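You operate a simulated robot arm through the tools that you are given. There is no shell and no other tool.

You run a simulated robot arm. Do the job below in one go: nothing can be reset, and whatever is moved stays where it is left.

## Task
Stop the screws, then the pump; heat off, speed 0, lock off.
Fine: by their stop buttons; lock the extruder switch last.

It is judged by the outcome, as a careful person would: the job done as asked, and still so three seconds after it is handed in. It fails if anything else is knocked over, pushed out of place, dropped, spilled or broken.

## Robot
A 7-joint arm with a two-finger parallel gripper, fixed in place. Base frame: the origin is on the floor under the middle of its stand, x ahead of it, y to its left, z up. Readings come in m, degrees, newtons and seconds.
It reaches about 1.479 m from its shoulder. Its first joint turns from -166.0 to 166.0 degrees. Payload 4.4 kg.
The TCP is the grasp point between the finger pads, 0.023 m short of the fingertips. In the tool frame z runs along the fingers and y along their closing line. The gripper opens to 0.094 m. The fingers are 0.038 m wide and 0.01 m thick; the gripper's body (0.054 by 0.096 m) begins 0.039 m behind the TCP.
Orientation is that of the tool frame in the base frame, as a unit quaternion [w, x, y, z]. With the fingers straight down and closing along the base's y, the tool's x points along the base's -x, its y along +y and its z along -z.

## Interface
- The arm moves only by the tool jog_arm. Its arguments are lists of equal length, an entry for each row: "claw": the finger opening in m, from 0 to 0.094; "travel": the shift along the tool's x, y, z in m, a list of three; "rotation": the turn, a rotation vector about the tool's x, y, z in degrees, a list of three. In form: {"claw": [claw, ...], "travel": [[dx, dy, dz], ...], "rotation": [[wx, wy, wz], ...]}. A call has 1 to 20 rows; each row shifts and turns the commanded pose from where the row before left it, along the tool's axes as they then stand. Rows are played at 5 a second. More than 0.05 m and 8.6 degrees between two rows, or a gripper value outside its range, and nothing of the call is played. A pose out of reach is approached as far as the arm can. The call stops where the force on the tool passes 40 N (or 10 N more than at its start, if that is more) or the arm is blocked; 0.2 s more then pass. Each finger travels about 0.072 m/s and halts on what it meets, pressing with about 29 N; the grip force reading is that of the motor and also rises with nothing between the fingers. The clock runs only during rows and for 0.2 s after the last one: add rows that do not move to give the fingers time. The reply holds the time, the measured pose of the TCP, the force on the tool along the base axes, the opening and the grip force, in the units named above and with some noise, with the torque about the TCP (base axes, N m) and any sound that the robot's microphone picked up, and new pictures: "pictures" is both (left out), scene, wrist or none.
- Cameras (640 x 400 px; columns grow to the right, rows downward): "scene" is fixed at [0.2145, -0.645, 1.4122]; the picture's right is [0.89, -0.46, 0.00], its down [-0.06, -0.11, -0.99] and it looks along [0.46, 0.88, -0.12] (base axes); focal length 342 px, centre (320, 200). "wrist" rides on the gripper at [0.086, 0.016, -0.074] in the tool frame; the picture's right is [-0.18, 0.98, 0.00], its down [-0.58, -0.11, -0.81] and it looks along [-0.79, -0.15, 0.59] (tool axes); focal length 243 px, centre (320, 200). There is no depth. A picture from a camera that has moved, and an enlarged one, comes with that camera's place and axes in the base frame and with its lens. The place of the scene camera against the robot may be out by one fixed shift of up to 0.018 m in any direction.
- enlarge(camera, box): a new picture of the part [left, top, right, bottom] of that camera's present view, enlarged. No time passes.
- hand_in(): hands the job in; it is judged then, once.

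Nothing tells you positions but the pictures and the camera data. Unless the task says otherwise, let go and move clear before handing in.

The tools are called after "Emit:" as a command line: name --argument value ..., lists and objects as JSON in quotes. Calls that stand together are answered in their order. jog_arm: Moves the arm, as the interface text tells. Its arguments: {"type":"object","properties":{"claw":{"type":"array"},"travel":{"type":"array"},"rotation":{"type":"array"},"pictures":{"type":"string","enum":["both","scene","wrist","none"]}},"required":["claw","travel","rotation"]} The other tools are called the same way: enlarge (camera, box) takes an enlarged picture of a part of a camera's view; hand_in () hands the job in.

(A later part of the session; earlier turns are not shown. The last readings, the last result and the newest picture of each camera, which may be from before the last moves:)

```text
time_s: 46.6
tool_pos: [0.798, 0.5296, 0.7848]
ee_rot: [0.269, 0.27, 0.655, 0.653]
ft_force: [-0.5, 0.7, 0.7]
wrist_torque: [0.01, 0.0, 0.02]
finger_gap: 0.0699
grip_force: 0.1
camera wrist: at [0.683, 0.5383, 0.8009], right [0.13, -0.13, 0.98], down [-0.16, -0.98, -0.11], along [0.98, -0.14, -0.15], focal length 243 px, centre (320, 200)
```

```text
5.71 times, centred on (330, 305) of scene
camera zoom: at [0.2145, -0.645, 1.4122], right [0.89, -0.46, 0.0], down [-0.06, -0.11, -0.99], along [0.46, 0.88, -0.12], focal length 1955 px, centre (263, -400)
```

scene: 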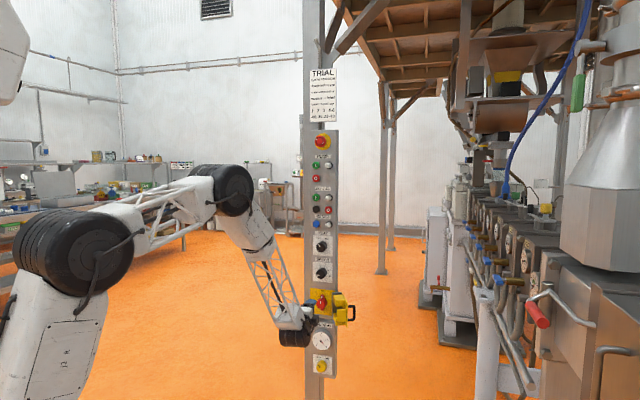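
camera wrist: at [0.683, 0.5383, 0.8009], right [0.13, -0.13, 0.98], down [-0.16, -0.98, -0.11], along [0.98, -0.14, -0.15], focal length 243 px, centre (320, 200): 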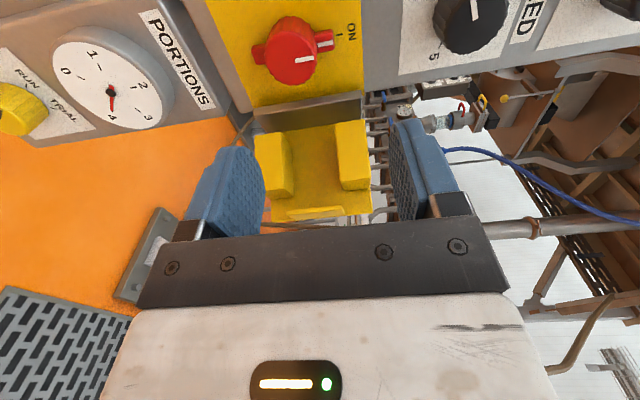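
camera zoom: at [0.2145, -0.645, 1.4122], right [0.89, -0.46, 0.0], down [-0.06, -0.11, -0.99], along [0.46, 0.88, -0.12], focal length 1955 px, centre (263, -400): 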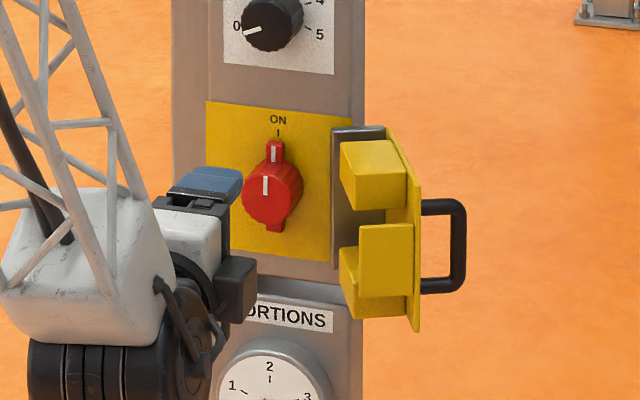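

The cover is a box-like guard hinged at the panel's right edge, open about 117°, and it clears the gripper. The red hub is about 42 mm across, centred near z 0.763, with its front about 35 mm off the panel and a bar behind it close to the plate. I'll line up and stop just short of the hub to check.

Emit:
jog_arm --claw '[0.07, 0.07, 0.07, 0.07, 0.07]' --travel '[[0.0015, -0.021, 0], [0, 0, 0.035], [0, 0, 0.035], [0, 0, 0.02], [0, 0, 0]]' --rotation '[[0, 0, 0], [0, 0, 0], [0, 0, 0], [0, 0, 0], [0, 0, 0]]'

Emit:
enlarge --camera "wrist" --box '[180, 20, 460, 195]'

Emit:
enlarge --camera "scene" --box '[290, 270, 370, 340]'

```text
time_s: 47.8
tool_pos: [0.86, 0.596, 0.7623]
ee_rot: [0.268, 0.27, 0.656, 0.652]
ft_force: [-0.7, -0.3, -0.2]
wrist_torque: [0.01, 0.0, -0.01]
finger_gap: 0.0699
grip_force: 0.1
camera wrist: at [0.745, 0.6042, 0.7782], right [0.13, -0.13, 0.98], down [-0.16, -0.98, -0.11], along [0.98, -0.14, -0.15], focal length 243 px, centre (320, 200)
```

scene: 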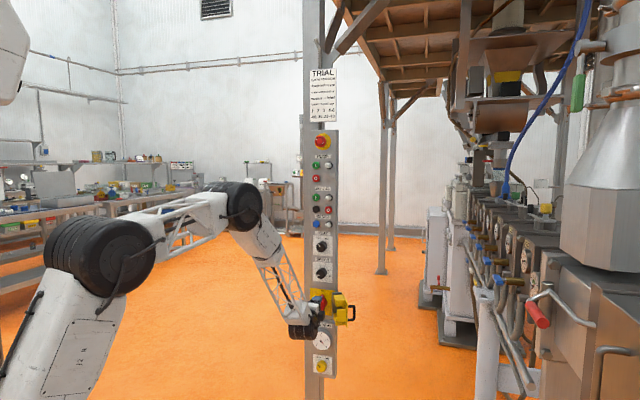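
wrist: 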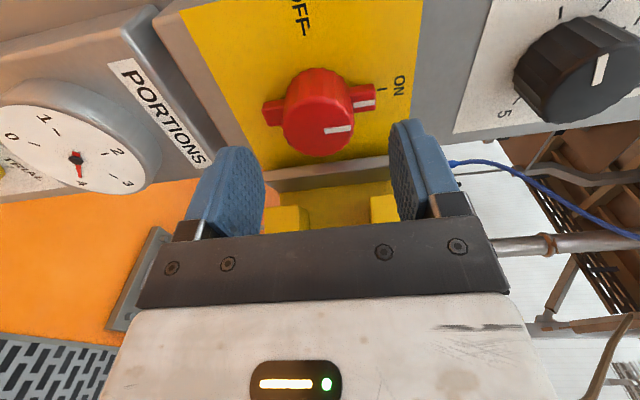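

```text
2.29 times, centred on (320, 108) of wrist
camera zoom: at [0.745, 0.6042, 0.7782], right [0.13, -0.13, 0.98], down [-0.16, -0.98, -0.11], along [0.98, -0.14, -0.15], focal length 555 px, centre (320, 411)
```

zoom: 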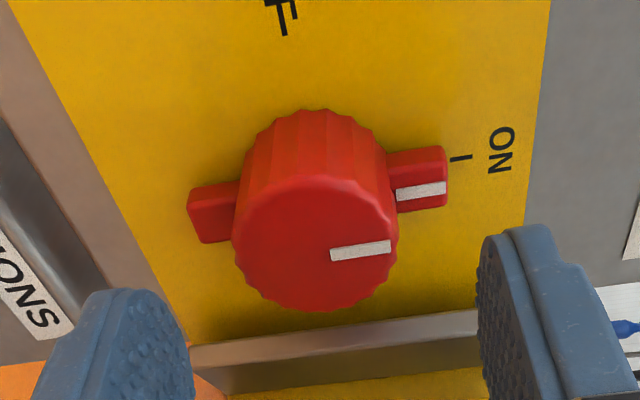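

```text
5.71 times, centred on (330, 305) of scene
camera zoom: at [0.2145, -0.645, 1.4122], right [0.89, -0.46, 0.0], down [-0.06, -0.11, -0.99], along [0.46, 0.88, -0.12], focal length 1955 px, centre (263, -400)
```

zoom: 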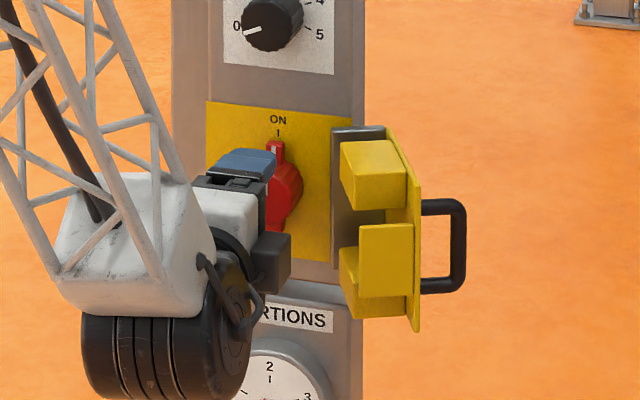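

The hub lies on the axis; its front is about 43 mm ahead of the TCP and the bar about 16 mm behind that front. I'll advance so that the fingertips overlap the hub but stay short of the bar, then close.

Emit:
jog_arm --claw '[0.07, 0.07, 0.07, 0.07]' --travel '[[0, -0.0013, 0.015], [0, 0, 0.012], [0, 0, 0.006], [0, 0, 0]]' --rotation '[[0, 0, 0], [0, 0, 0], [0, 0, 0], [0, 0, 0]]'

Emit:
enlarge --camera "wrist" --box '[180, 40, 460, 215]'

Emit:
enlarge --camera "scene" --box '[290, 270, 370, 340]'

```text
time_s: 48.8
tool_pos: [0.8831, 0.6204, 0.761]
ee_rot: [0.268, 0.271, 0.655, 0.652]
ft_force: [0.9, -0.1, 0.1]
wrist_torque: [0.0, 0.01, -0.02]
finger_gap: 0.0702
grip_force: 0.0
camera wrist: at [0.7682, 0.6279, 0.777], right [0.13, -0.13, 0.98], down [-0.16, -0.98, -0.11], along [0.98, -0.14, -0.15], focal length 243 px, centre (320, 200)
```

scene: 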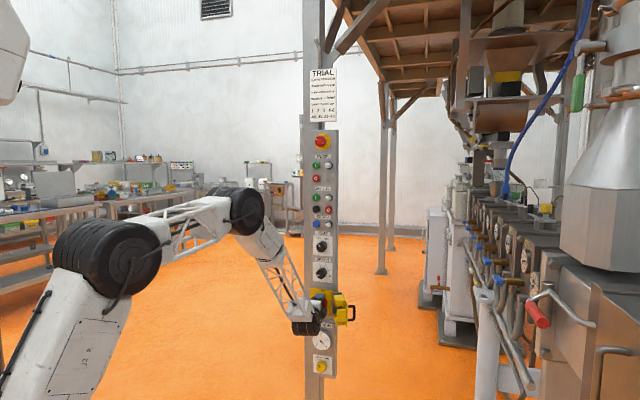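
wrist: 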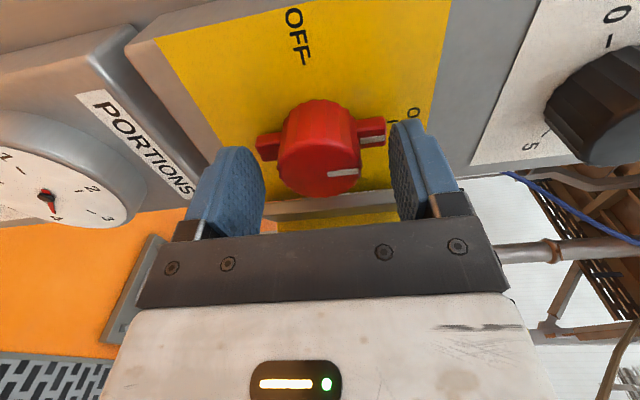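

```text
2.29 times, centred on (320, 128) of wrist
camera zoom: at [0.7682, 0.6279, 0.777], right [0.13, -0.13, 0.98], down [-0.16, -0.98, -0.11], along [0.98, -0.14, -0.15], focal length 555 px, centre (320, 366)
```

zoom: 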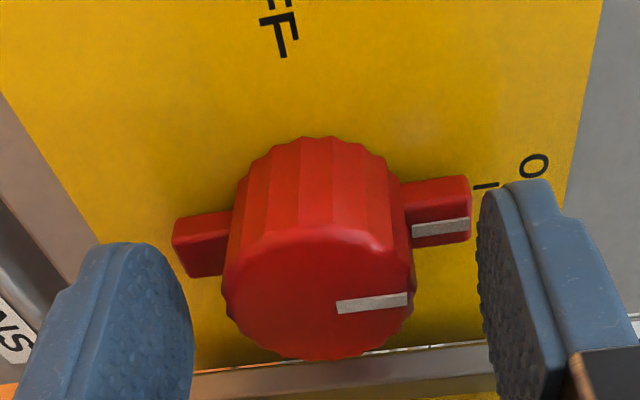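

```text
5.71 times, centred on (330, 305) of scene
camera zoom: at [0.2145, -0.645, 1.4122], right [0.89, -0.46, 0.0], down [-0.06, -0.11, -0.99], along [0.46, 0.88, -0.12], focal length 1955 px, centre (263, -400)
```

zoom: 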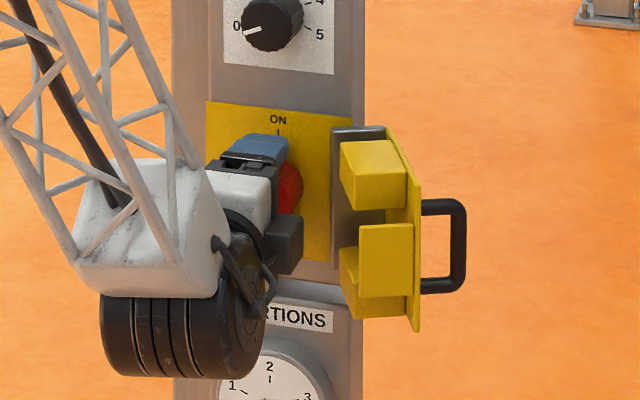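

The tips overlap the hub by about 14 mm and sit about 2 mm in front of the bar. I'll close on the hub.

Emit:
jog_arm --claw '[0.05, 0.02, 0.02, 0.02]' --travel '[[0, 0, 0], [0, 0, 0], [0, 0, 0], [0, 0, 0]]' --rotation '[[0, 0, 0], [0, 0, 0], [0, 0, 0], [0, 0, 0]]'

Emit:
enlarge --camera "wrist" --box '[180, 40, 460, 215]'

```text
time_s: 49.8
tool_pos: [0.8825, 0.6185, 0.7594]
ee_rot: [0.268, 0.271, 0.655, 0.652]
ft_force: [6.5, 5.5, -9.1]
wrist_torque: [0.28, -0.33, -0.01]
finger_gap: 0.0417
grip_force: 45.1
camera wrist: at [0.768, 0.6279, 0.7765], right [0.13, -0.13, 0.98], down [-0.16, -0.98, -0.11], along [0.98, -0.14, -0.15], focal length 243 px, centre (320, 200)
```

scene: 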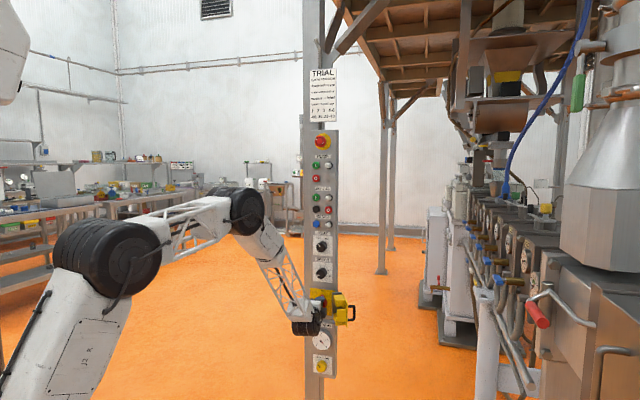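
wrist: 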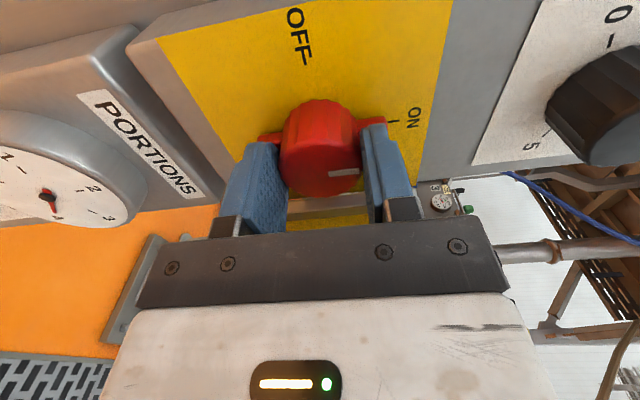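

```text
2.29 times, centred on (320, 128) of wrist
camera zoom: at [0.768, 0.6279, 0.7765], right [0.13, -0.13, 0.98], down [-0.16, -0.98, -0.11], along [0.98, -0.14, -0.15], focal length 555 px, centre (320, 366)
```

zoom: 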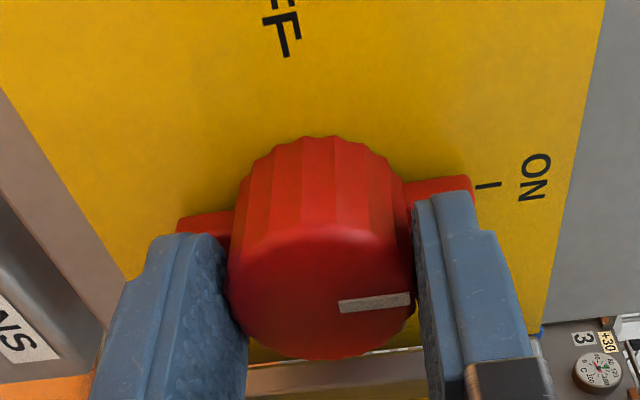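

The grip is balanced with only about 12 N of side force. I'll start turning the switch counterclockwise towards OFF.

Emit:
jog_arm --claw '[0.02, 0.02, 0.02, 0.02]' --travel '[[0, -0.0007, -0.0001], [0, 0, 0], [0, 0, 0], [0, 0, 0]]' --rotation '[[0, 0, -5], [0, 0, -5], [0, 0, -5], [0, 0, 0]]'

Emit:
enlarge --camera "wrist" --box '[180, 40, 460, 215]'

```text
time_s: 50.8
tool_pos: [0.884, 0.62, 0.76]
ee_rot: [0.352, 0.181, 0.685, 0.612]
ft_force: [29.3, 6.2, -10.7]
wrist_torque: [0.26, -0.2, -0.32]
finger_gap: 0.0418
grip_force: 45.0
camera wrist: at [0.7671, 0.6287, 0.7529], right [-0.05, 0.06, 1.0], down [-0.15, -0.99, 0.05], along [0.99, -0.15, 0.06], focal length 243 px, centre (320, 200)
```

scene: 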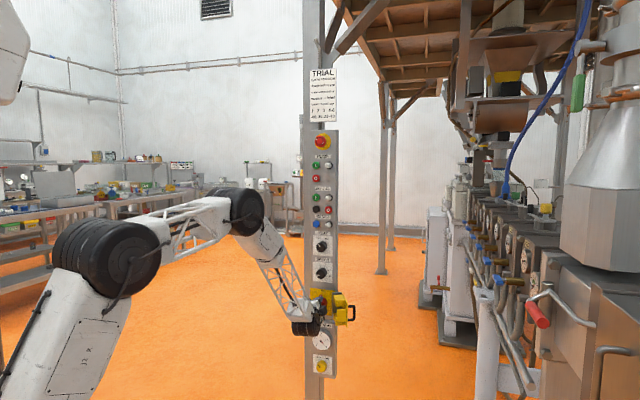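
wrist: 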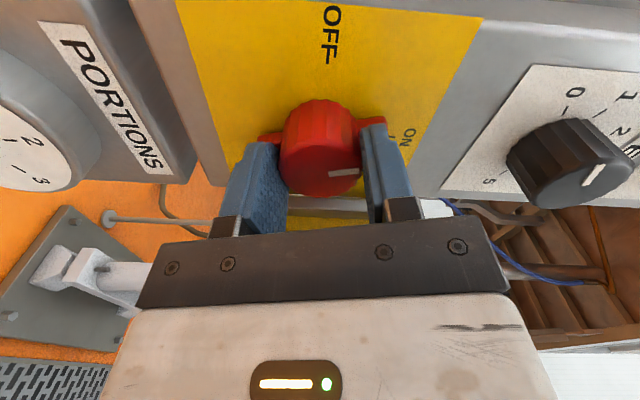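

```text
2.29 times, centred on (320, 128) of wrist
camera zoom: at [0.7671, 0.6287, 0.7529], right [-0.05, 0.06, 1.0], down [-0.15, -0.99, 0.05], along [0.99, -0.15, 0.06], focal length 555 px, centre (320, 366)
```

zoom: 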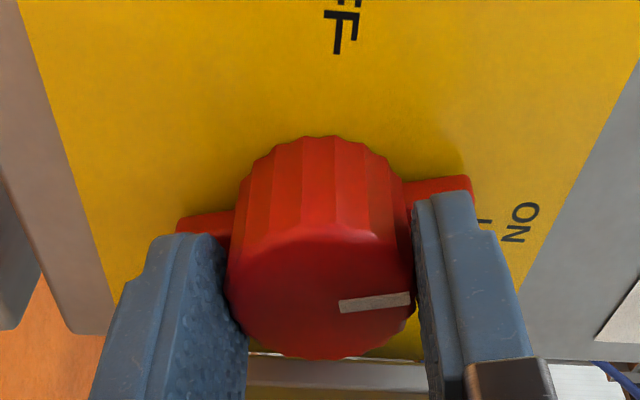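

Emit:
jog_arm --claw '[0.02, 0.02, 0.02, 0.02, 0.02]' --travel '[[-0.0008, -0.0009, 0.0003], [0, 0, 0], [0, 0, 0], [0, 0, 0], [0, 0, 0]]' --rotation '[[0, 0, -5], [0, 0, -6], [0, 0, -6], [0, 0, -6], [0, 0, 0]]' --pictures "wrist"

```text
time_s: 52.0
tool_pos: [0.8842, 0.6206, 0.7591]
ee_rot: [0.466, 0.041, 0.707, 0.531]
ft_force: [-10.2, -13.2, 16.7]
wrist_torque: [0.28, -0.28, 0.54]
finger_gap: 0.0417
grip_force: 44.9
camera wrist: at [0.7741, 0.6215, 0.7184], right [-0.32, 0.33, 0.89], down [-0.19, -0.94, 0.28], along [0.93, -0.08, 0.37], focal length 243 px, centre (320, 200)
```

wrist: 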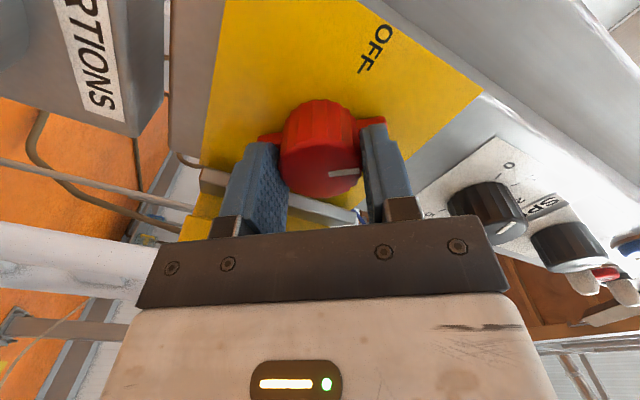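

Emit:
jog_arm --claw '[0.02, 0.02, 0.02, 0.02, 0.02]' --travel '[[-0.0005, 0.0007, -0.0002], [0, 0, 0], [0, 0, 0], [0, 0, 0], [0, 0, 0]]' --rotation '[[0, 0, -5], [0, 0, -6], [0, 0, -6], [0, 0, -6], [0, 0, 0]]' --pictures "wrist"

```text
time_s: 53.2
tool_pos: [0.8822, 0.6195, 0.759]
ee_rot: [0.562, -0.1, 0.702, 0.425]
ft_force: [30.4, 18.0, -12.9]
wrist_torque: [-0.27, 0.3, -0.37]
finger_gap: 0.0417
grip_force: 44.8
camera wrist: at [0.7895, 0.6051, 0.6909], right [-0.54, 0.54, 0.64], down [-0.3, -0.84, 0.46], along [0.78, 0.06, 0.62], focal length 243 px, centre (320, 200)
```

wrist: 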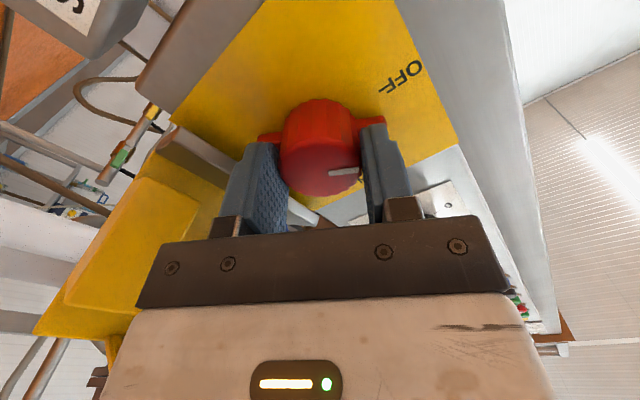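

Emit:
jog_arm --claw '[0.02, 0.02, 0.02, 0.02]' --travel '[[0.0004, -0.0008, 0.0004], [0, 0, 0], [0, 0, 0], [0, 0, 0]]' --rotation '[[0, 0, -5], [0, 0, -6], [0, 0, -6], [0, 0, 0]]' --pictures "wrist"

```text
time_s: 54.2
tool_pos: [0.8841, 0.6196, 0.7576]
ee_rot: [0.619, -0.203, 0.679, 0.338]
ft_force: [-3.2, -15.9, -0.4]
wrist_torque: [-0.16, 0.09, -0.48]
finger_gap: 0.0417
grip_force: 45.0
camera wrist: at [0.8057, 0.5891, 0.6772], right [-0.65, 0.65, 0.38], down [-0.4, -0.73, 0.55], along [0.64, 0.2, 0.74], focal length 243 px, centre (320, 200)
```

wrist: 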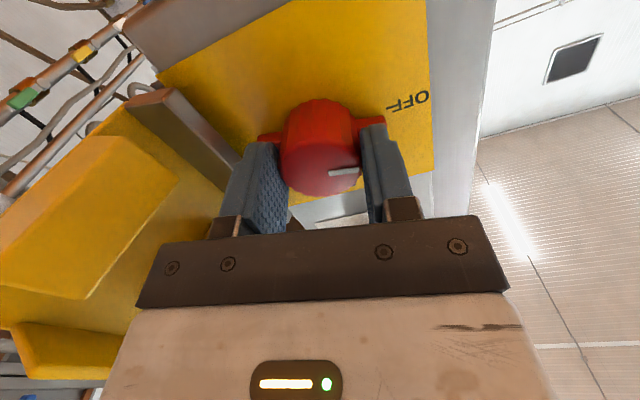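

Emit:
jog_arm --claw '[0.02, 0.02, 0.02, 0.02]' --travel '[[0, 0, -0.0001], [0, 0, 0], [0, 0, 0], [0, 0, 0]]' --rotation '[[0, 0, -4], [0, 0, -4], [0, 0, -4], [0, 0, 0]]'

Emit:
enlarge --camera "wrist" --box '[180, 40, 460, 215]'

Emit:
enlarge --camera "scene" --box '[290, 270, 370, 340]'

```text
time_s: 55.2
tool_pos: [0.8831, 0.6189, 0.7584]
ee_rot: [0.651, -0.273, 0.655, 0.272]
ft_force: [13.6, -16.5, -7.0]
wrist_torque: [-0.18, 0.24, -0.86]
finger_gap: 0.0417
grip_force: 45.2
camera wrist: at [0.8184, 0.5765, 0.6719], right [-0.7, 0.69, 0.18], down [-0.49, -0.65, 0.59], along [0.53, 0.32, 0.79], focal length 243 px, centre (320, 200)
```

scene: 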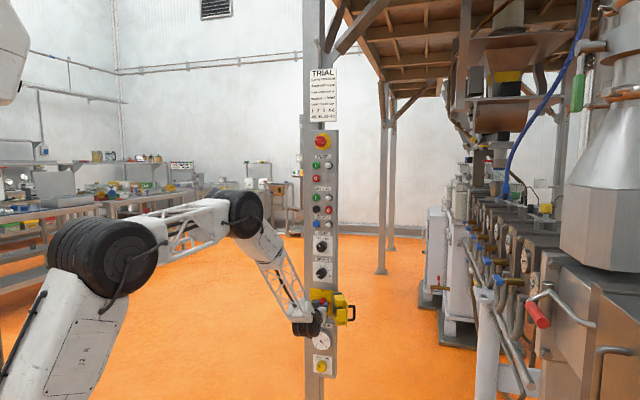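
wrist: 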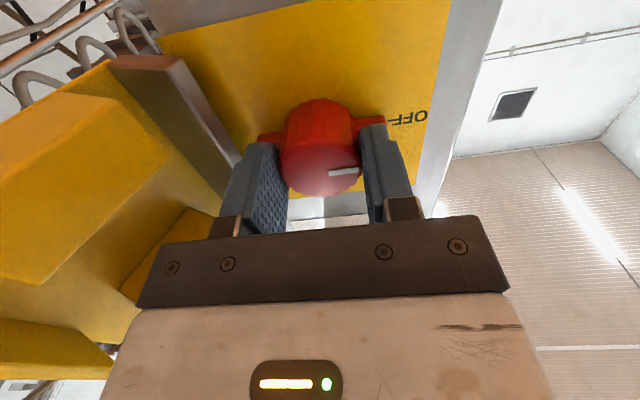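

```text
2.29 times, centred on (320, 128) of wrist
camera zoom: at [0.8184, 0.5765, 0.6719], right [-0.7, 0.69, 0.18], down [-0.49, -0.65, 0.59], along [0.53, 0.32, 0.79], focal length 555 px, centre (320, 366)
```

zoom: 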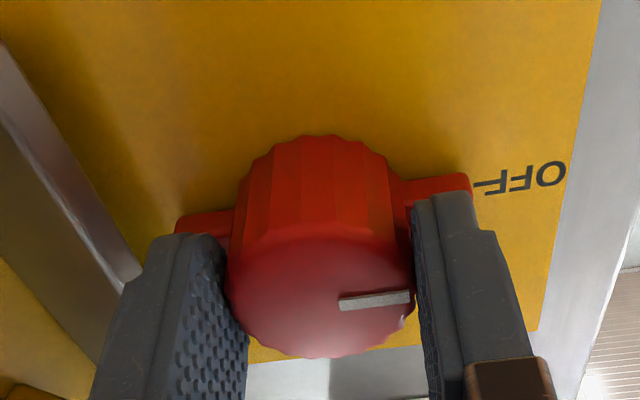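

```text
5.71 times, centred on (330, 305) of scene
camera zoom: at [0.2145, -0.645, 1.4122], right [0.89, -0.46, 0.0], down [-0.06, -0.11, -0.99], along [0.46, 0.88, -0.12], focal length 1955 px, centre (263, -400)
```

zoom: 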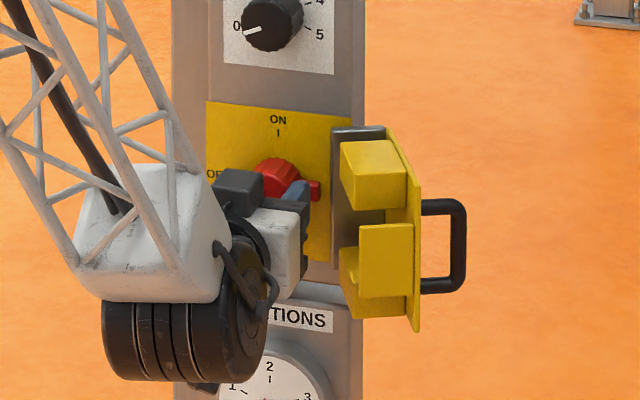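

The bar now lies horizontal on the OFF mark. I'll open only a little, since the hinge wall is close on the right, and back straight off.

Emit:
jog_arm --claw '[0.052, 0.054, 0.054, 0.054, 0.054, 0.054]' --travel '[[0, 0, 0], [0, 0, 0], [0, 0, -0.03], [0, 0, -0.04], [0, 0, -0.04], [0, 0, 0]]' --rotation '[[0, 0, 0], [0, 0, 0], [0, 0, 0], [0, 0, 0], [0, 0, 0], [0, 0, 0]]'

Emit:
enlarge --camera "wrist" --box '[200, 0, 440, 150]'

Emit:
enlarge --camera "scene" --box '[290, 270, 370, 340]'

```text
time_s: 56.6
tool_pos: [0.8087, 0.54, 0.757]
ee_rot: [0.651, -0.272, 0.655, 0.271]
ft_force: [0.3, -0.4, 0.3]
wrist_torque: [0.01, 0.01, -0.03]
finger_gap: 0.0542
grip_force: 0.1
camera wrist: at [0.7423, 0.4973, 0.672], right [-0.7, 0.69, 0.18], down [-0.49, -0.65, 0.58], along [0.52, 0.32, 0.79], focal length 243 px, centre (320, 200)
```

scene: 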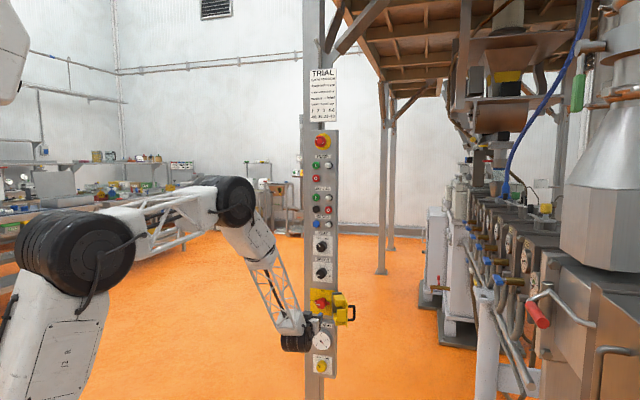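
wrist: 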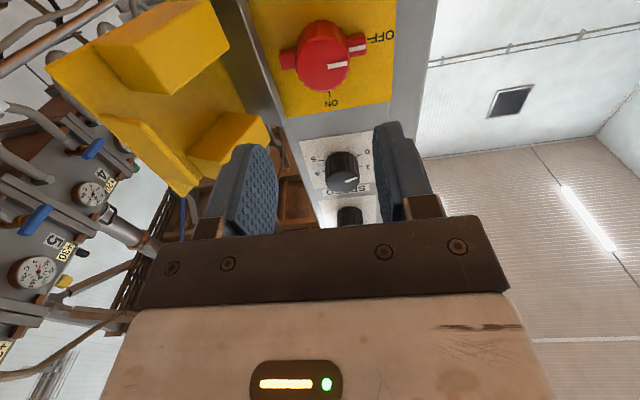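

```text
2.67 times, centred on (320, 75) of wrist
camera zoom: at [0.7423, 0.4973, 0.672], right [-0.7, 0.69, 0.18], down [-0.49, -0.65, 0.58], along [0.52, 0.32, 0.79], focal length 647 px, centre (320, 533)
```

zoom: 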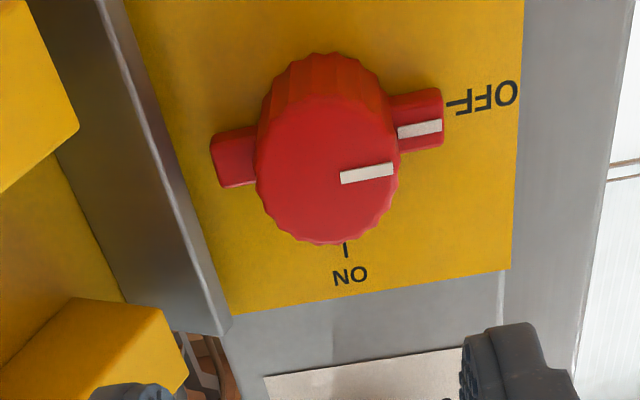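

```text
5.71 times, centred on (330, 305) of scene
camera zoom: at [0.2145, -0.645, 1.4122], right [0.89, -0.46, 0.0], down [-0.06, -0.11, -0.99], along [0.46, 0.88, -0.12], focal length 1955 px, centre (263, -400)
```

zoom: 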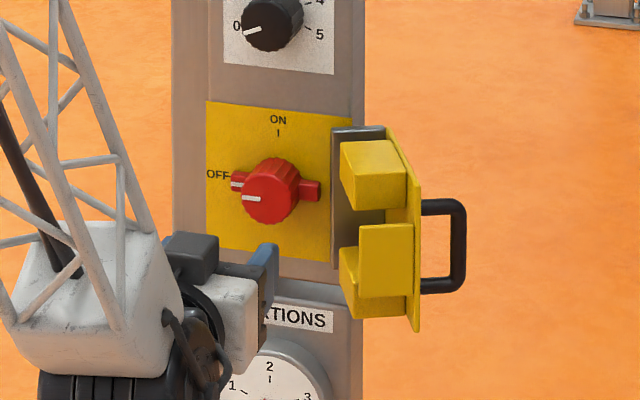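

The switch reads OFF. The remaining step is to swing the yellow cover closed from its outer side. I'll close the fingers, back off a bit and move to the right of the cover to inspect its handle.

Emit:
jog_arm --claw '[0.03, 0.0, 0.0, 0.0, 0.0, 0.0, 0.0]' --travel '[[0, 0, -0.03], [0, 0, 0], [0, -0.042, 0], [0, -0.042, 0], [0, -0.042, 0], [0, -0.042, 0], [0, 0, 0]]' --rotation '[[0, 0, 0], [0, 0, 0], [0, 0, 0], [0, 0, 0], [0, 0, 0], [0, 0, 0], [0, 0, 0]]'

Emit:
enlarge --camera "wrist" --box '[200, 0, 500, 200]'

Emit:
enlarge --camera "scene" --box '[290, 260, 380, 350]'

```text
time_s: 58.2
tool_pos: [0.906, 0.4019, 0.7603]
ee_rot: [0.65, -0.273, 0.655, 0.272]
ft_force: [-0.5, 0.4, 0.7]
wrist_torque: [-0.01, 0.02, -0.01]
finger_gap: 0.0
grip_force: 29.0
camera wrist: at [0.8393, 0.3587, 0.6735], right [-0.7, 0.69, 0.18], down [-0.49, -0.65, 0.58], along [0.53, 0.32, 0.79], focal length 243 px, centre (320, 200)
```

scene: 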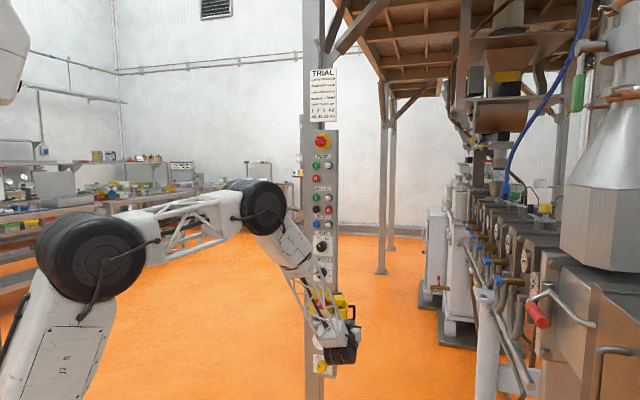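
wrist: 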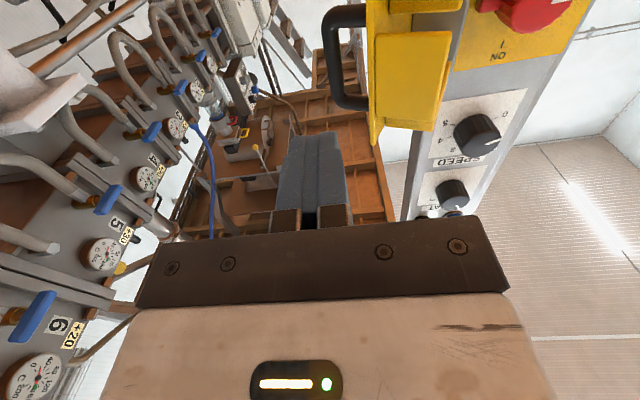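

```text
2.00 times, centred on (350, 100) of wrist
camera zoom: at [0.8393, 0.3587, 0.6735], right [-0.7, 0.69, 0.18], down [-0.49, -0.65, 0.58], along [0.53, 0.32, 0.79], focal length 485 px, centre (260, 400)
```

zoom: 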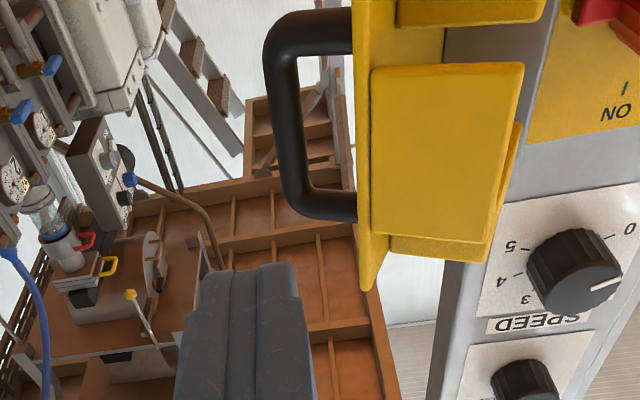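

```text
4.44 times, centred on (335, 305) of scene
camera zoom: at [0.2145, -0.645, 1.4122], right [0.89, -0.46, 0.0], down [-0.06, -0.11, -0.99], along [0.46, 0.88, -0.12], focal length 1521 px, centre (253, -267)
```

zoom: 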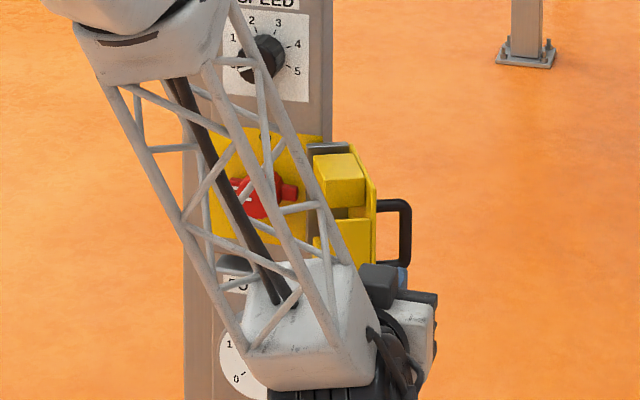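

From here the cover's free edge is confirmed at about 0.135 m right of centre. Its black U-handle spans z 0.73 to 0.80. I'll push on the cover plate's lower strip, below the handle, with closed fingers, starting by going down and in on its right side.

Emit:
jog_arm --claw '[0.0, 0.0, 0.0, 0.0, 0.0]' --travel '[[0.03, -0.003, 0], [0.027, -0.003, 0], [0, 0, 0.04], [0, 0, 0.037], [0, 0, 0]]' --rotation '[[0, 0, 0], [0, 0, 0], [0, 0, 0], [0, 0, 0], [0, 0, 0]]'

Emit:
enlarge --camera "wrist" --box '[200, 0, 500, 200]'

Emit:
enlarge --camera "scene" --box '[290, 260, 380, 350]'

```text
time_s: 59.4
tool_pos: [0.964, 0.4536, 0.7017]
ee_rot: [0.652, -0.272, 0.654, 0.271]
ft_force: [-0.9, -0.7, -0.1]
wrist_torque: [0.02, 0.02, -0.01]
finger_gap: 0.0003
grip_force: 28.9
camera wrist: at [0.8974, 0.411, 0.6153], right [-0.7, 0.69, 0.18], down [-0.49, -0.65, 0.58], along [0.52, 0.32, 0.79], focal length 243 px, centre (320, 200)
```

scene: 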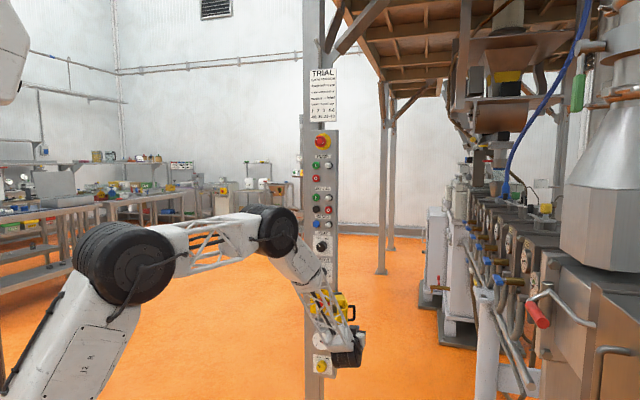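
wrist: 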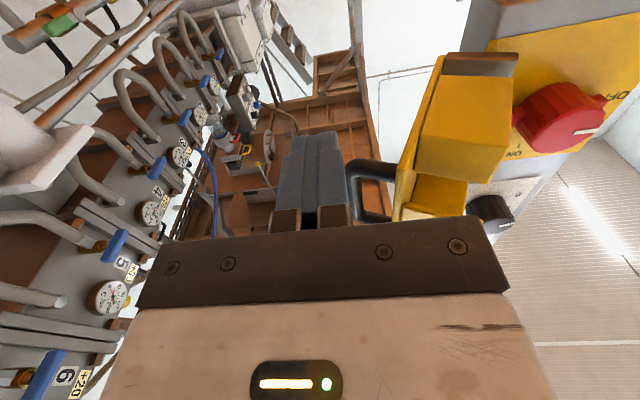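

```text
2.00 times, centred on (350, 100) of wrist
camera zoom: at [0.8974, 0.411, 0.6153], right [-0.7, 0.69, 0.18], down [-0.49, -0.65, 0.58], along [0.52, 0.32, 0.79], focal length 485 px, centre (260, 400)
```

zoom: 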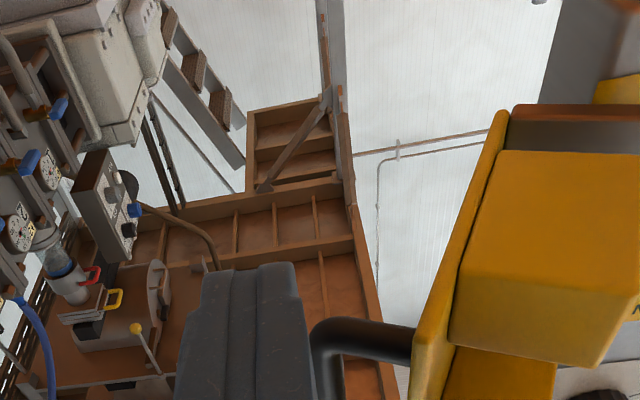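

```text
4.44 times, centred on (335, 305) of scene
camera zoom: at [0.2145, -0.645, 1.4122], right [0.89, -0.46, 0.0], down [-0.06, -0.11, -0.99], along [0.46, 0.88, -0.12], focal length 1521 px, centre (253, -267)
```

zoom: 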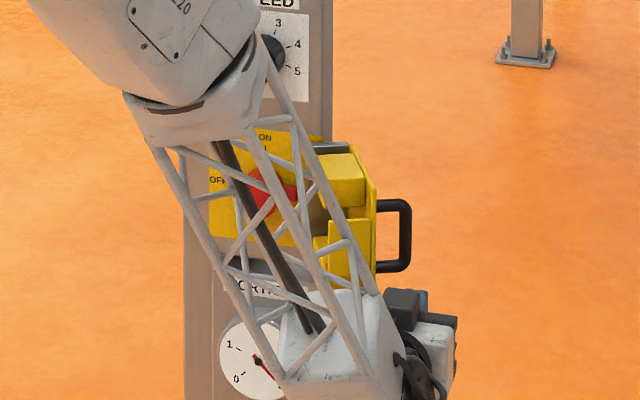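

The fingers are right of the cover, level with its lower strip and below the handle. I'll move left until contact and begin swinging it.

Emit:
jog_arm --claw '[0.0, 0.0, 0.0, 0.0, 0.0]' --travel '[[0, 0.015, 0], [0, 0.012, 0], [0, 0.01, -0.005], [0, 0.01, -0.005], [0, 0, 0]]' --rotation '[[0, 0, 0], [0, 0, 0], [0, 0, 0], [0, 0, 0], [0, 0, 0]]'

Emit:
enlarge --camera "wrist" --box '[200, 0, 500, 200]'

Emit:
enlarge --camera "scene" --box '[290, 260, 380, 350]'

```text
time_s: 60.6
tool_pos: [0.9221, 0.4773, 0.7006]
ee_rot: [0.651, -0.272, 0.655, 0.272]
ft_force: [-8.5, -30.4, -5.0]
wrist_torque: [0.32, -0.12, 0.31]
finger_gap: 0.0
grip_force: 28.3
camera wrist: at [0.8567, 0.4349, 0.6152], right [-0.7, 0.69, 0.19], down [-0.49, -0.65, 0.59], along [0.53, 0.32, 0.79], focal length 243 px, centre (320, 200)
```

scene: 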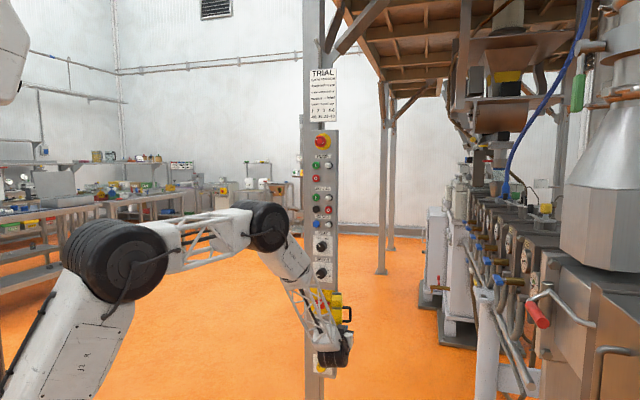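
wrist: 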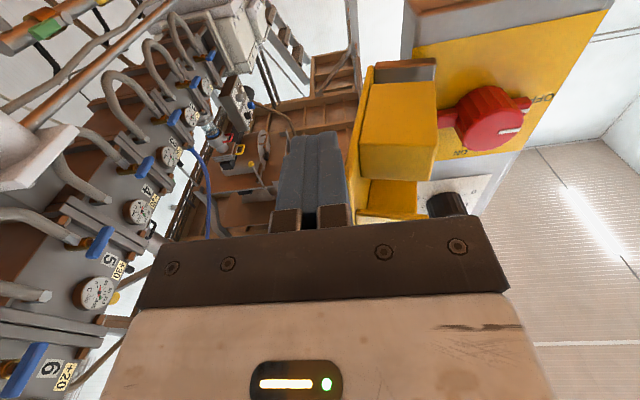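

```text
2.00 times, centred on (350, 100) of wrist
camera zoom: at [0.8567, 0.4349, 0.6152], right [-0.7, 0.69, 0.19], down [-0.49, -0.65, 0.59], along [0.53, 0.32, 0.79], focal length 485 px, centre (260, 400)
```

zoom: 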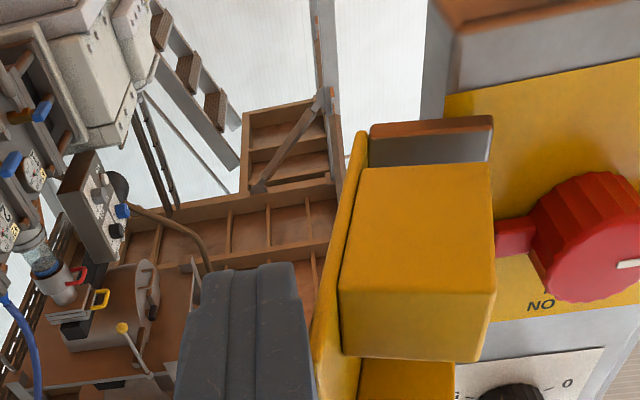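

```text
4.44 times, centred on (335, 305) of scene
camera zoom: at [0.2145, -0.645, 1.4122], right [0.89, -0.46, 0.0], down [-0.06, -0.11, -0.99], along [0.46, 0.88, -0.12], focal length 1521 px, centre (253, -267)
```

zoom: 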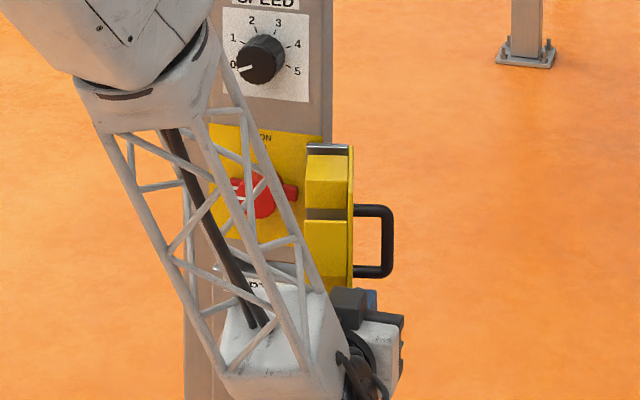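

The cover is swinging with the fingers. I'll keep following its arc leftwards and outwards.

Emit:
jog_arm --claw '[0.0, 0.0, 0.0, 0.0, 0.0]' --travel '[[0, 0.002, -0.008], [0, 0.011, -0.007], [0, 0.011, -0.006], [0, 0.011, -0.005], [0, 0, 0]]' --rotation '[[0, 0, 0], [0, 0, 0], [0, 0, 0], [0, 0, 0], [0, 0, 0]]'

Emit:
enlarge --camera "wrist" --box '[200, 0, 500, 200]'

Emit:
enlarge --camera "scene" --box '[290, 260, 380, 350]'

```text
time_s: 61.8
tool_pos: [0.8797, 0.4832, 0.7025]
ee_rot: [0.652, -0.272, 0.654, 0.271]
ft_force: [0.2, -0.5, 0.3]
wrist_torque: [-0.02, -0.02, 0.01]
finger_gap: 0.0
grip_force: 28.9
camera wrist: at [0.8139, 0.4423, 0.6158], right [-0.7, 0.69, 0.18], down [-0.49, -0.65, 0.58], along [0.52, 0.32, 0.79], focal length 243 px, centre (320, 200)
```

scene: 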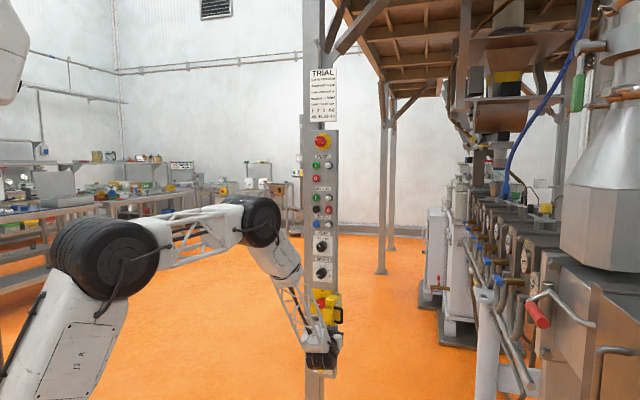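
wrist: 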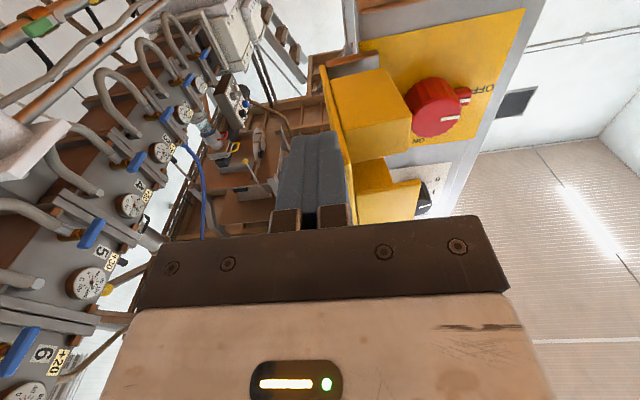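

```text
2.00 times, centred on (350, 100) of wrist
camera zoom: at [0.8139, 0.4423, 0.6158], right [-0.7, 0.69, 0.18], down [-0.49, -0.65, 0.58], along [0.52, 0.32, 0.79], focal length 485 px, centre (260, 400)
```

zoom: 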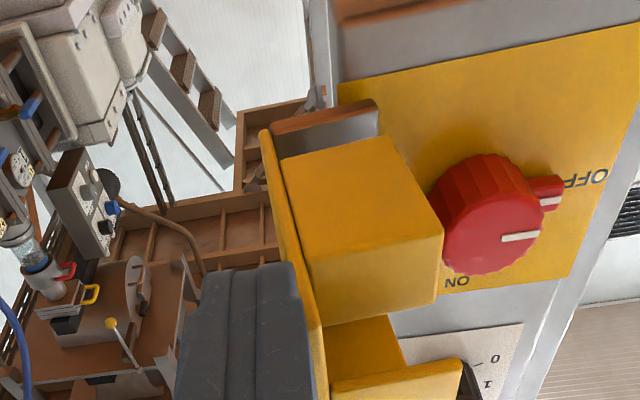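

```text
4.44 times, centred on (335, 305) of scene
camera zoom: at [0.2145, -0.645, 1.4122], right [0.89, -0.46, 0.0], down [-0.06, -0.11, -0.99], along [0.46, 0.88, -0.12], focal length 1521 px, centre (253, -267)
```

zoom: 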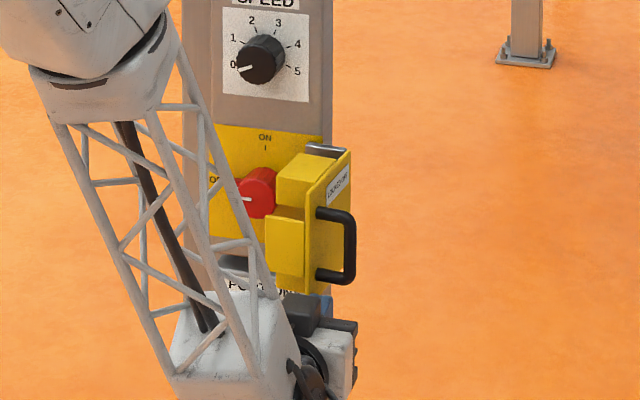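

The cover is well past perpendicular and shows a LOCKED OFF label on its outside. I'll continue along the arc.

Emit:
jog_arm --claw '[0.0, 0.0, 0.0, 0.0, 0.0, 0.0]' --travel '[[0, 0.012, -0.002], [0, 0.012, -0.001], [0, 0.012, 0], [0, 0.01, 0], [0, 0.012, 0.003], [0, 0, 0]]' --rotation '[[0, 0, 0], [0, 0, 0], [0, 0, 0], [0, 0, 0], [0, 0, 0], [0, 0, 0]]'

Emit:
enlarge --camera "wrist" --box '[200, 0, 500, 200]'

Emit:
enlarge --camera "scene" --box '[290, 260, 380, 350]'

```text
time_s: 63.2
tool_pos: [0.8382, 0.5257, 0.7006]
ee_rot: [0.652, -0.271, 0.654, 0.271]
ft_force: [0.9, -0.2, 0.8]
wrist_torque: [-0.02, 0.03, 0.02]
finger_gap: 0.0001
grip_force: 28.9
camera wrist: at [0.7719, 0.4831, 0.6146], right [-0.7, 0.69, 0.18], down [-0.49, -0.65, 0.58], along [0.53, 0.32, 0.79], focal length 243 px, centre (320, 200)
```

scene: 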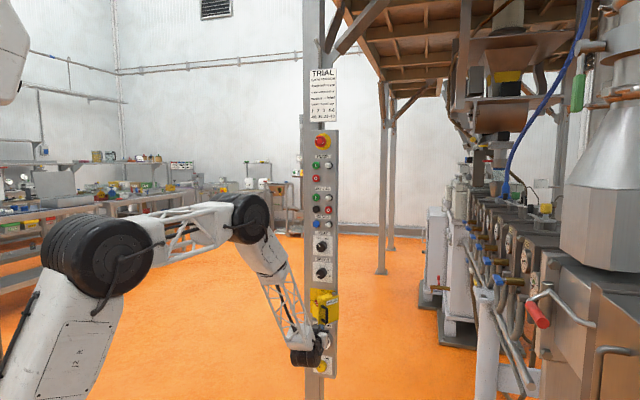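
wrist: 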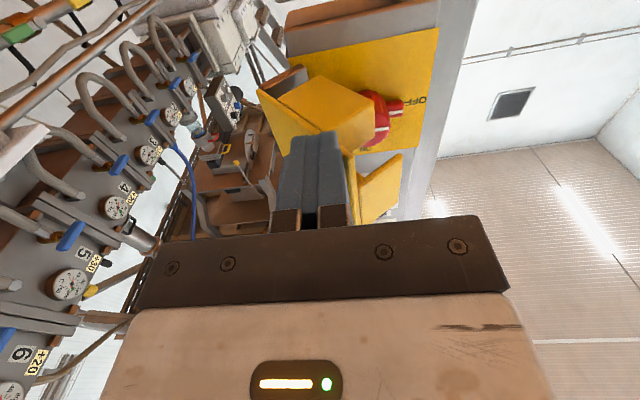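

```text
2.00 times, centred on (350, 100) of wrist
camera zoom: at [0.7719, 0.4831, 0.6146], right [-0.7, 0.69, 0.18], down [-0.49, -0.65, 0.58], along [0.53, 0.32, 0.79], focal length 485 px, centre (260, 400)
```

zoom: 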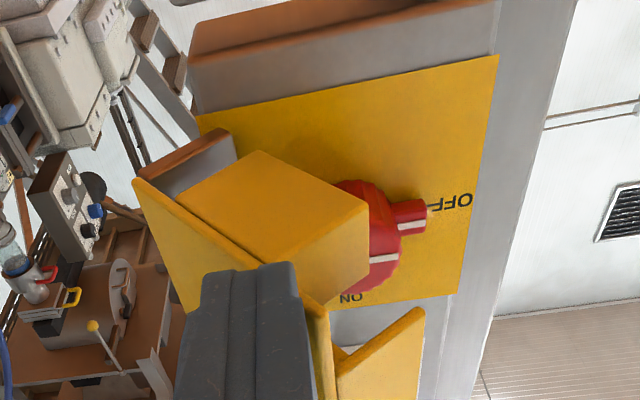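

```text
4.44 times, centred on (335, 305) of scene
camera zoom: at [0.2145, -0.645, 1.4122], right [0.89, -0.46, 0.0], down [-0.06, -0.11, -0.99], along [0.46, 0.88, -0.12], focal length 1521 px, centre (253, -267)
```

zoom: 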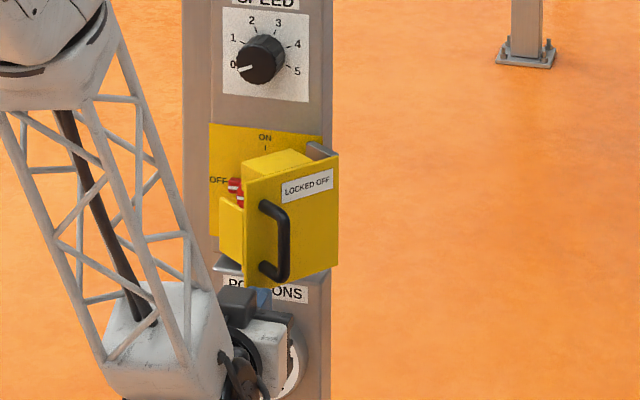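

The cover is about two-thirds closed and moves freely. I'll continue left and now inward.

Emit:
jog_arm --claw '[0.0, 0.0, 0.0, 0.0, 0.0, 0.0]' --travel '[[0, 0.01, 0.003], [0, 0.009, 0.004], [0, 0.009, 0.007], [0, 0.009, 0.007], [0, 0.008, 0.007], [0, 0, 0]]' --rotation '[[0, 0, 0], [0, 0, 0], [0, 0, 0], [0, 0, 0], [0, 0, 0], [0, 0, 0]]'

Emit:
enlarge --camera "wrist" --box '[200, 0, 500, 200]'

Emit:
enlarge --camera "scene" --box '[290, 260, 380, 350]'

```text
time_s: 64.6
tool_pos: [0.8263, 0.5768, 0.7012]
ee_rot: [0.65, -0.273, 0.655, 0.272]
ft_force: [-0.3, -0.5, 0.1]
wrist_torque: [0.0, -0.02, -0.01]
finger_gap: 0.0
grip_force: 29.5
camera wrist: at [0.76, 0.5351, 0.6151], right [-0.7, 0.69, 0.19], down [-0.49, -0.65, 0.58], along [0.52, 0.32, 0.79], focal length 243 px, centre (320, 200)
```

scene: 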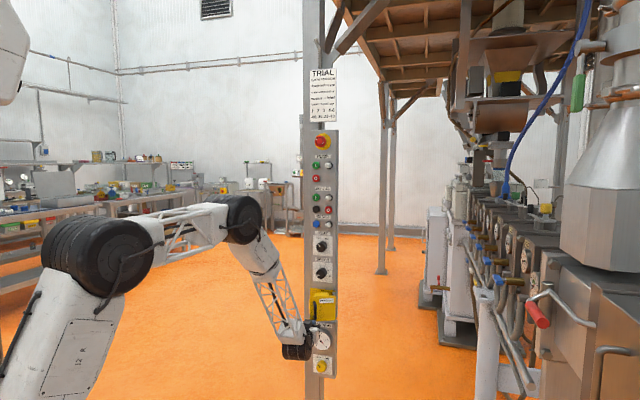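
wrist: 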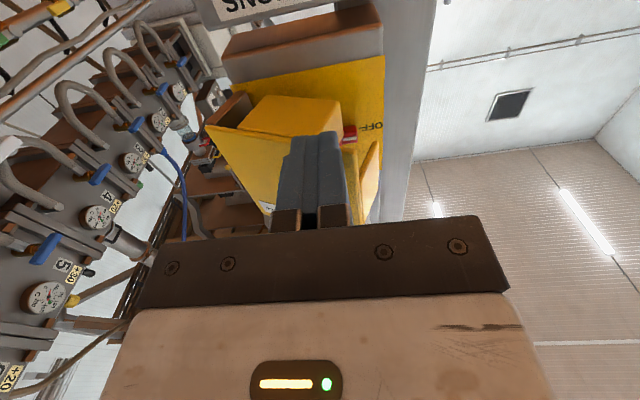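

```text
2.00 times, centred on (350, 100) of wrist
camera zoom: at [0.76, 0.5351, 0.6151], right [-0.7, 0.69, 0.19], down [-0.49, -0.65, 0.58], along [0.52, 0.32, 0.79], focal length 485 px, centre (260, 400)
```

zoom: 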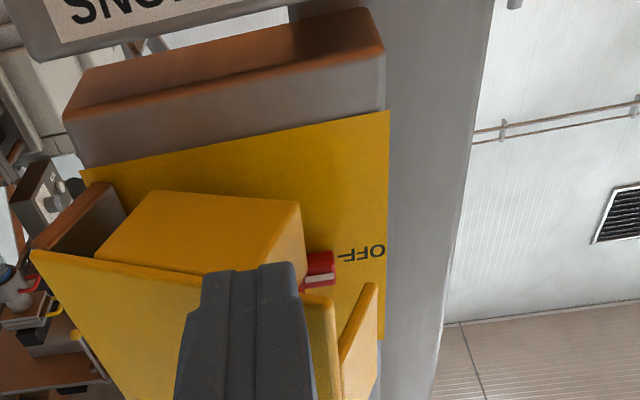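

```text
4.44 times, centred on (335, 305) of scene
camera zoom: at [0.2145, -0.645, 1.4122], right [0.89, -0.46, 0.0], down [-0.06, -0.11, -0.99], along [0.46, 0.88, -0.12], focal length 1521 px, centre (253, -267)
```

zoom: 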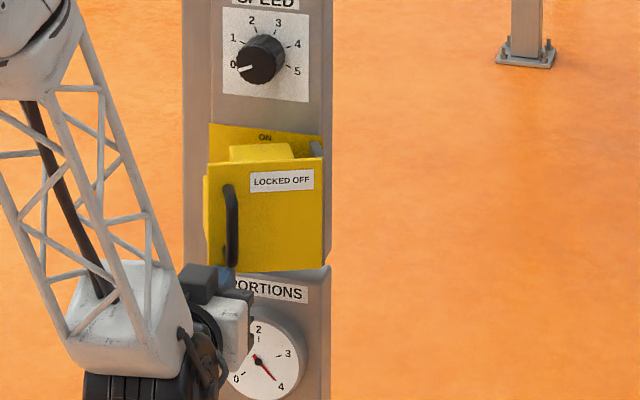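

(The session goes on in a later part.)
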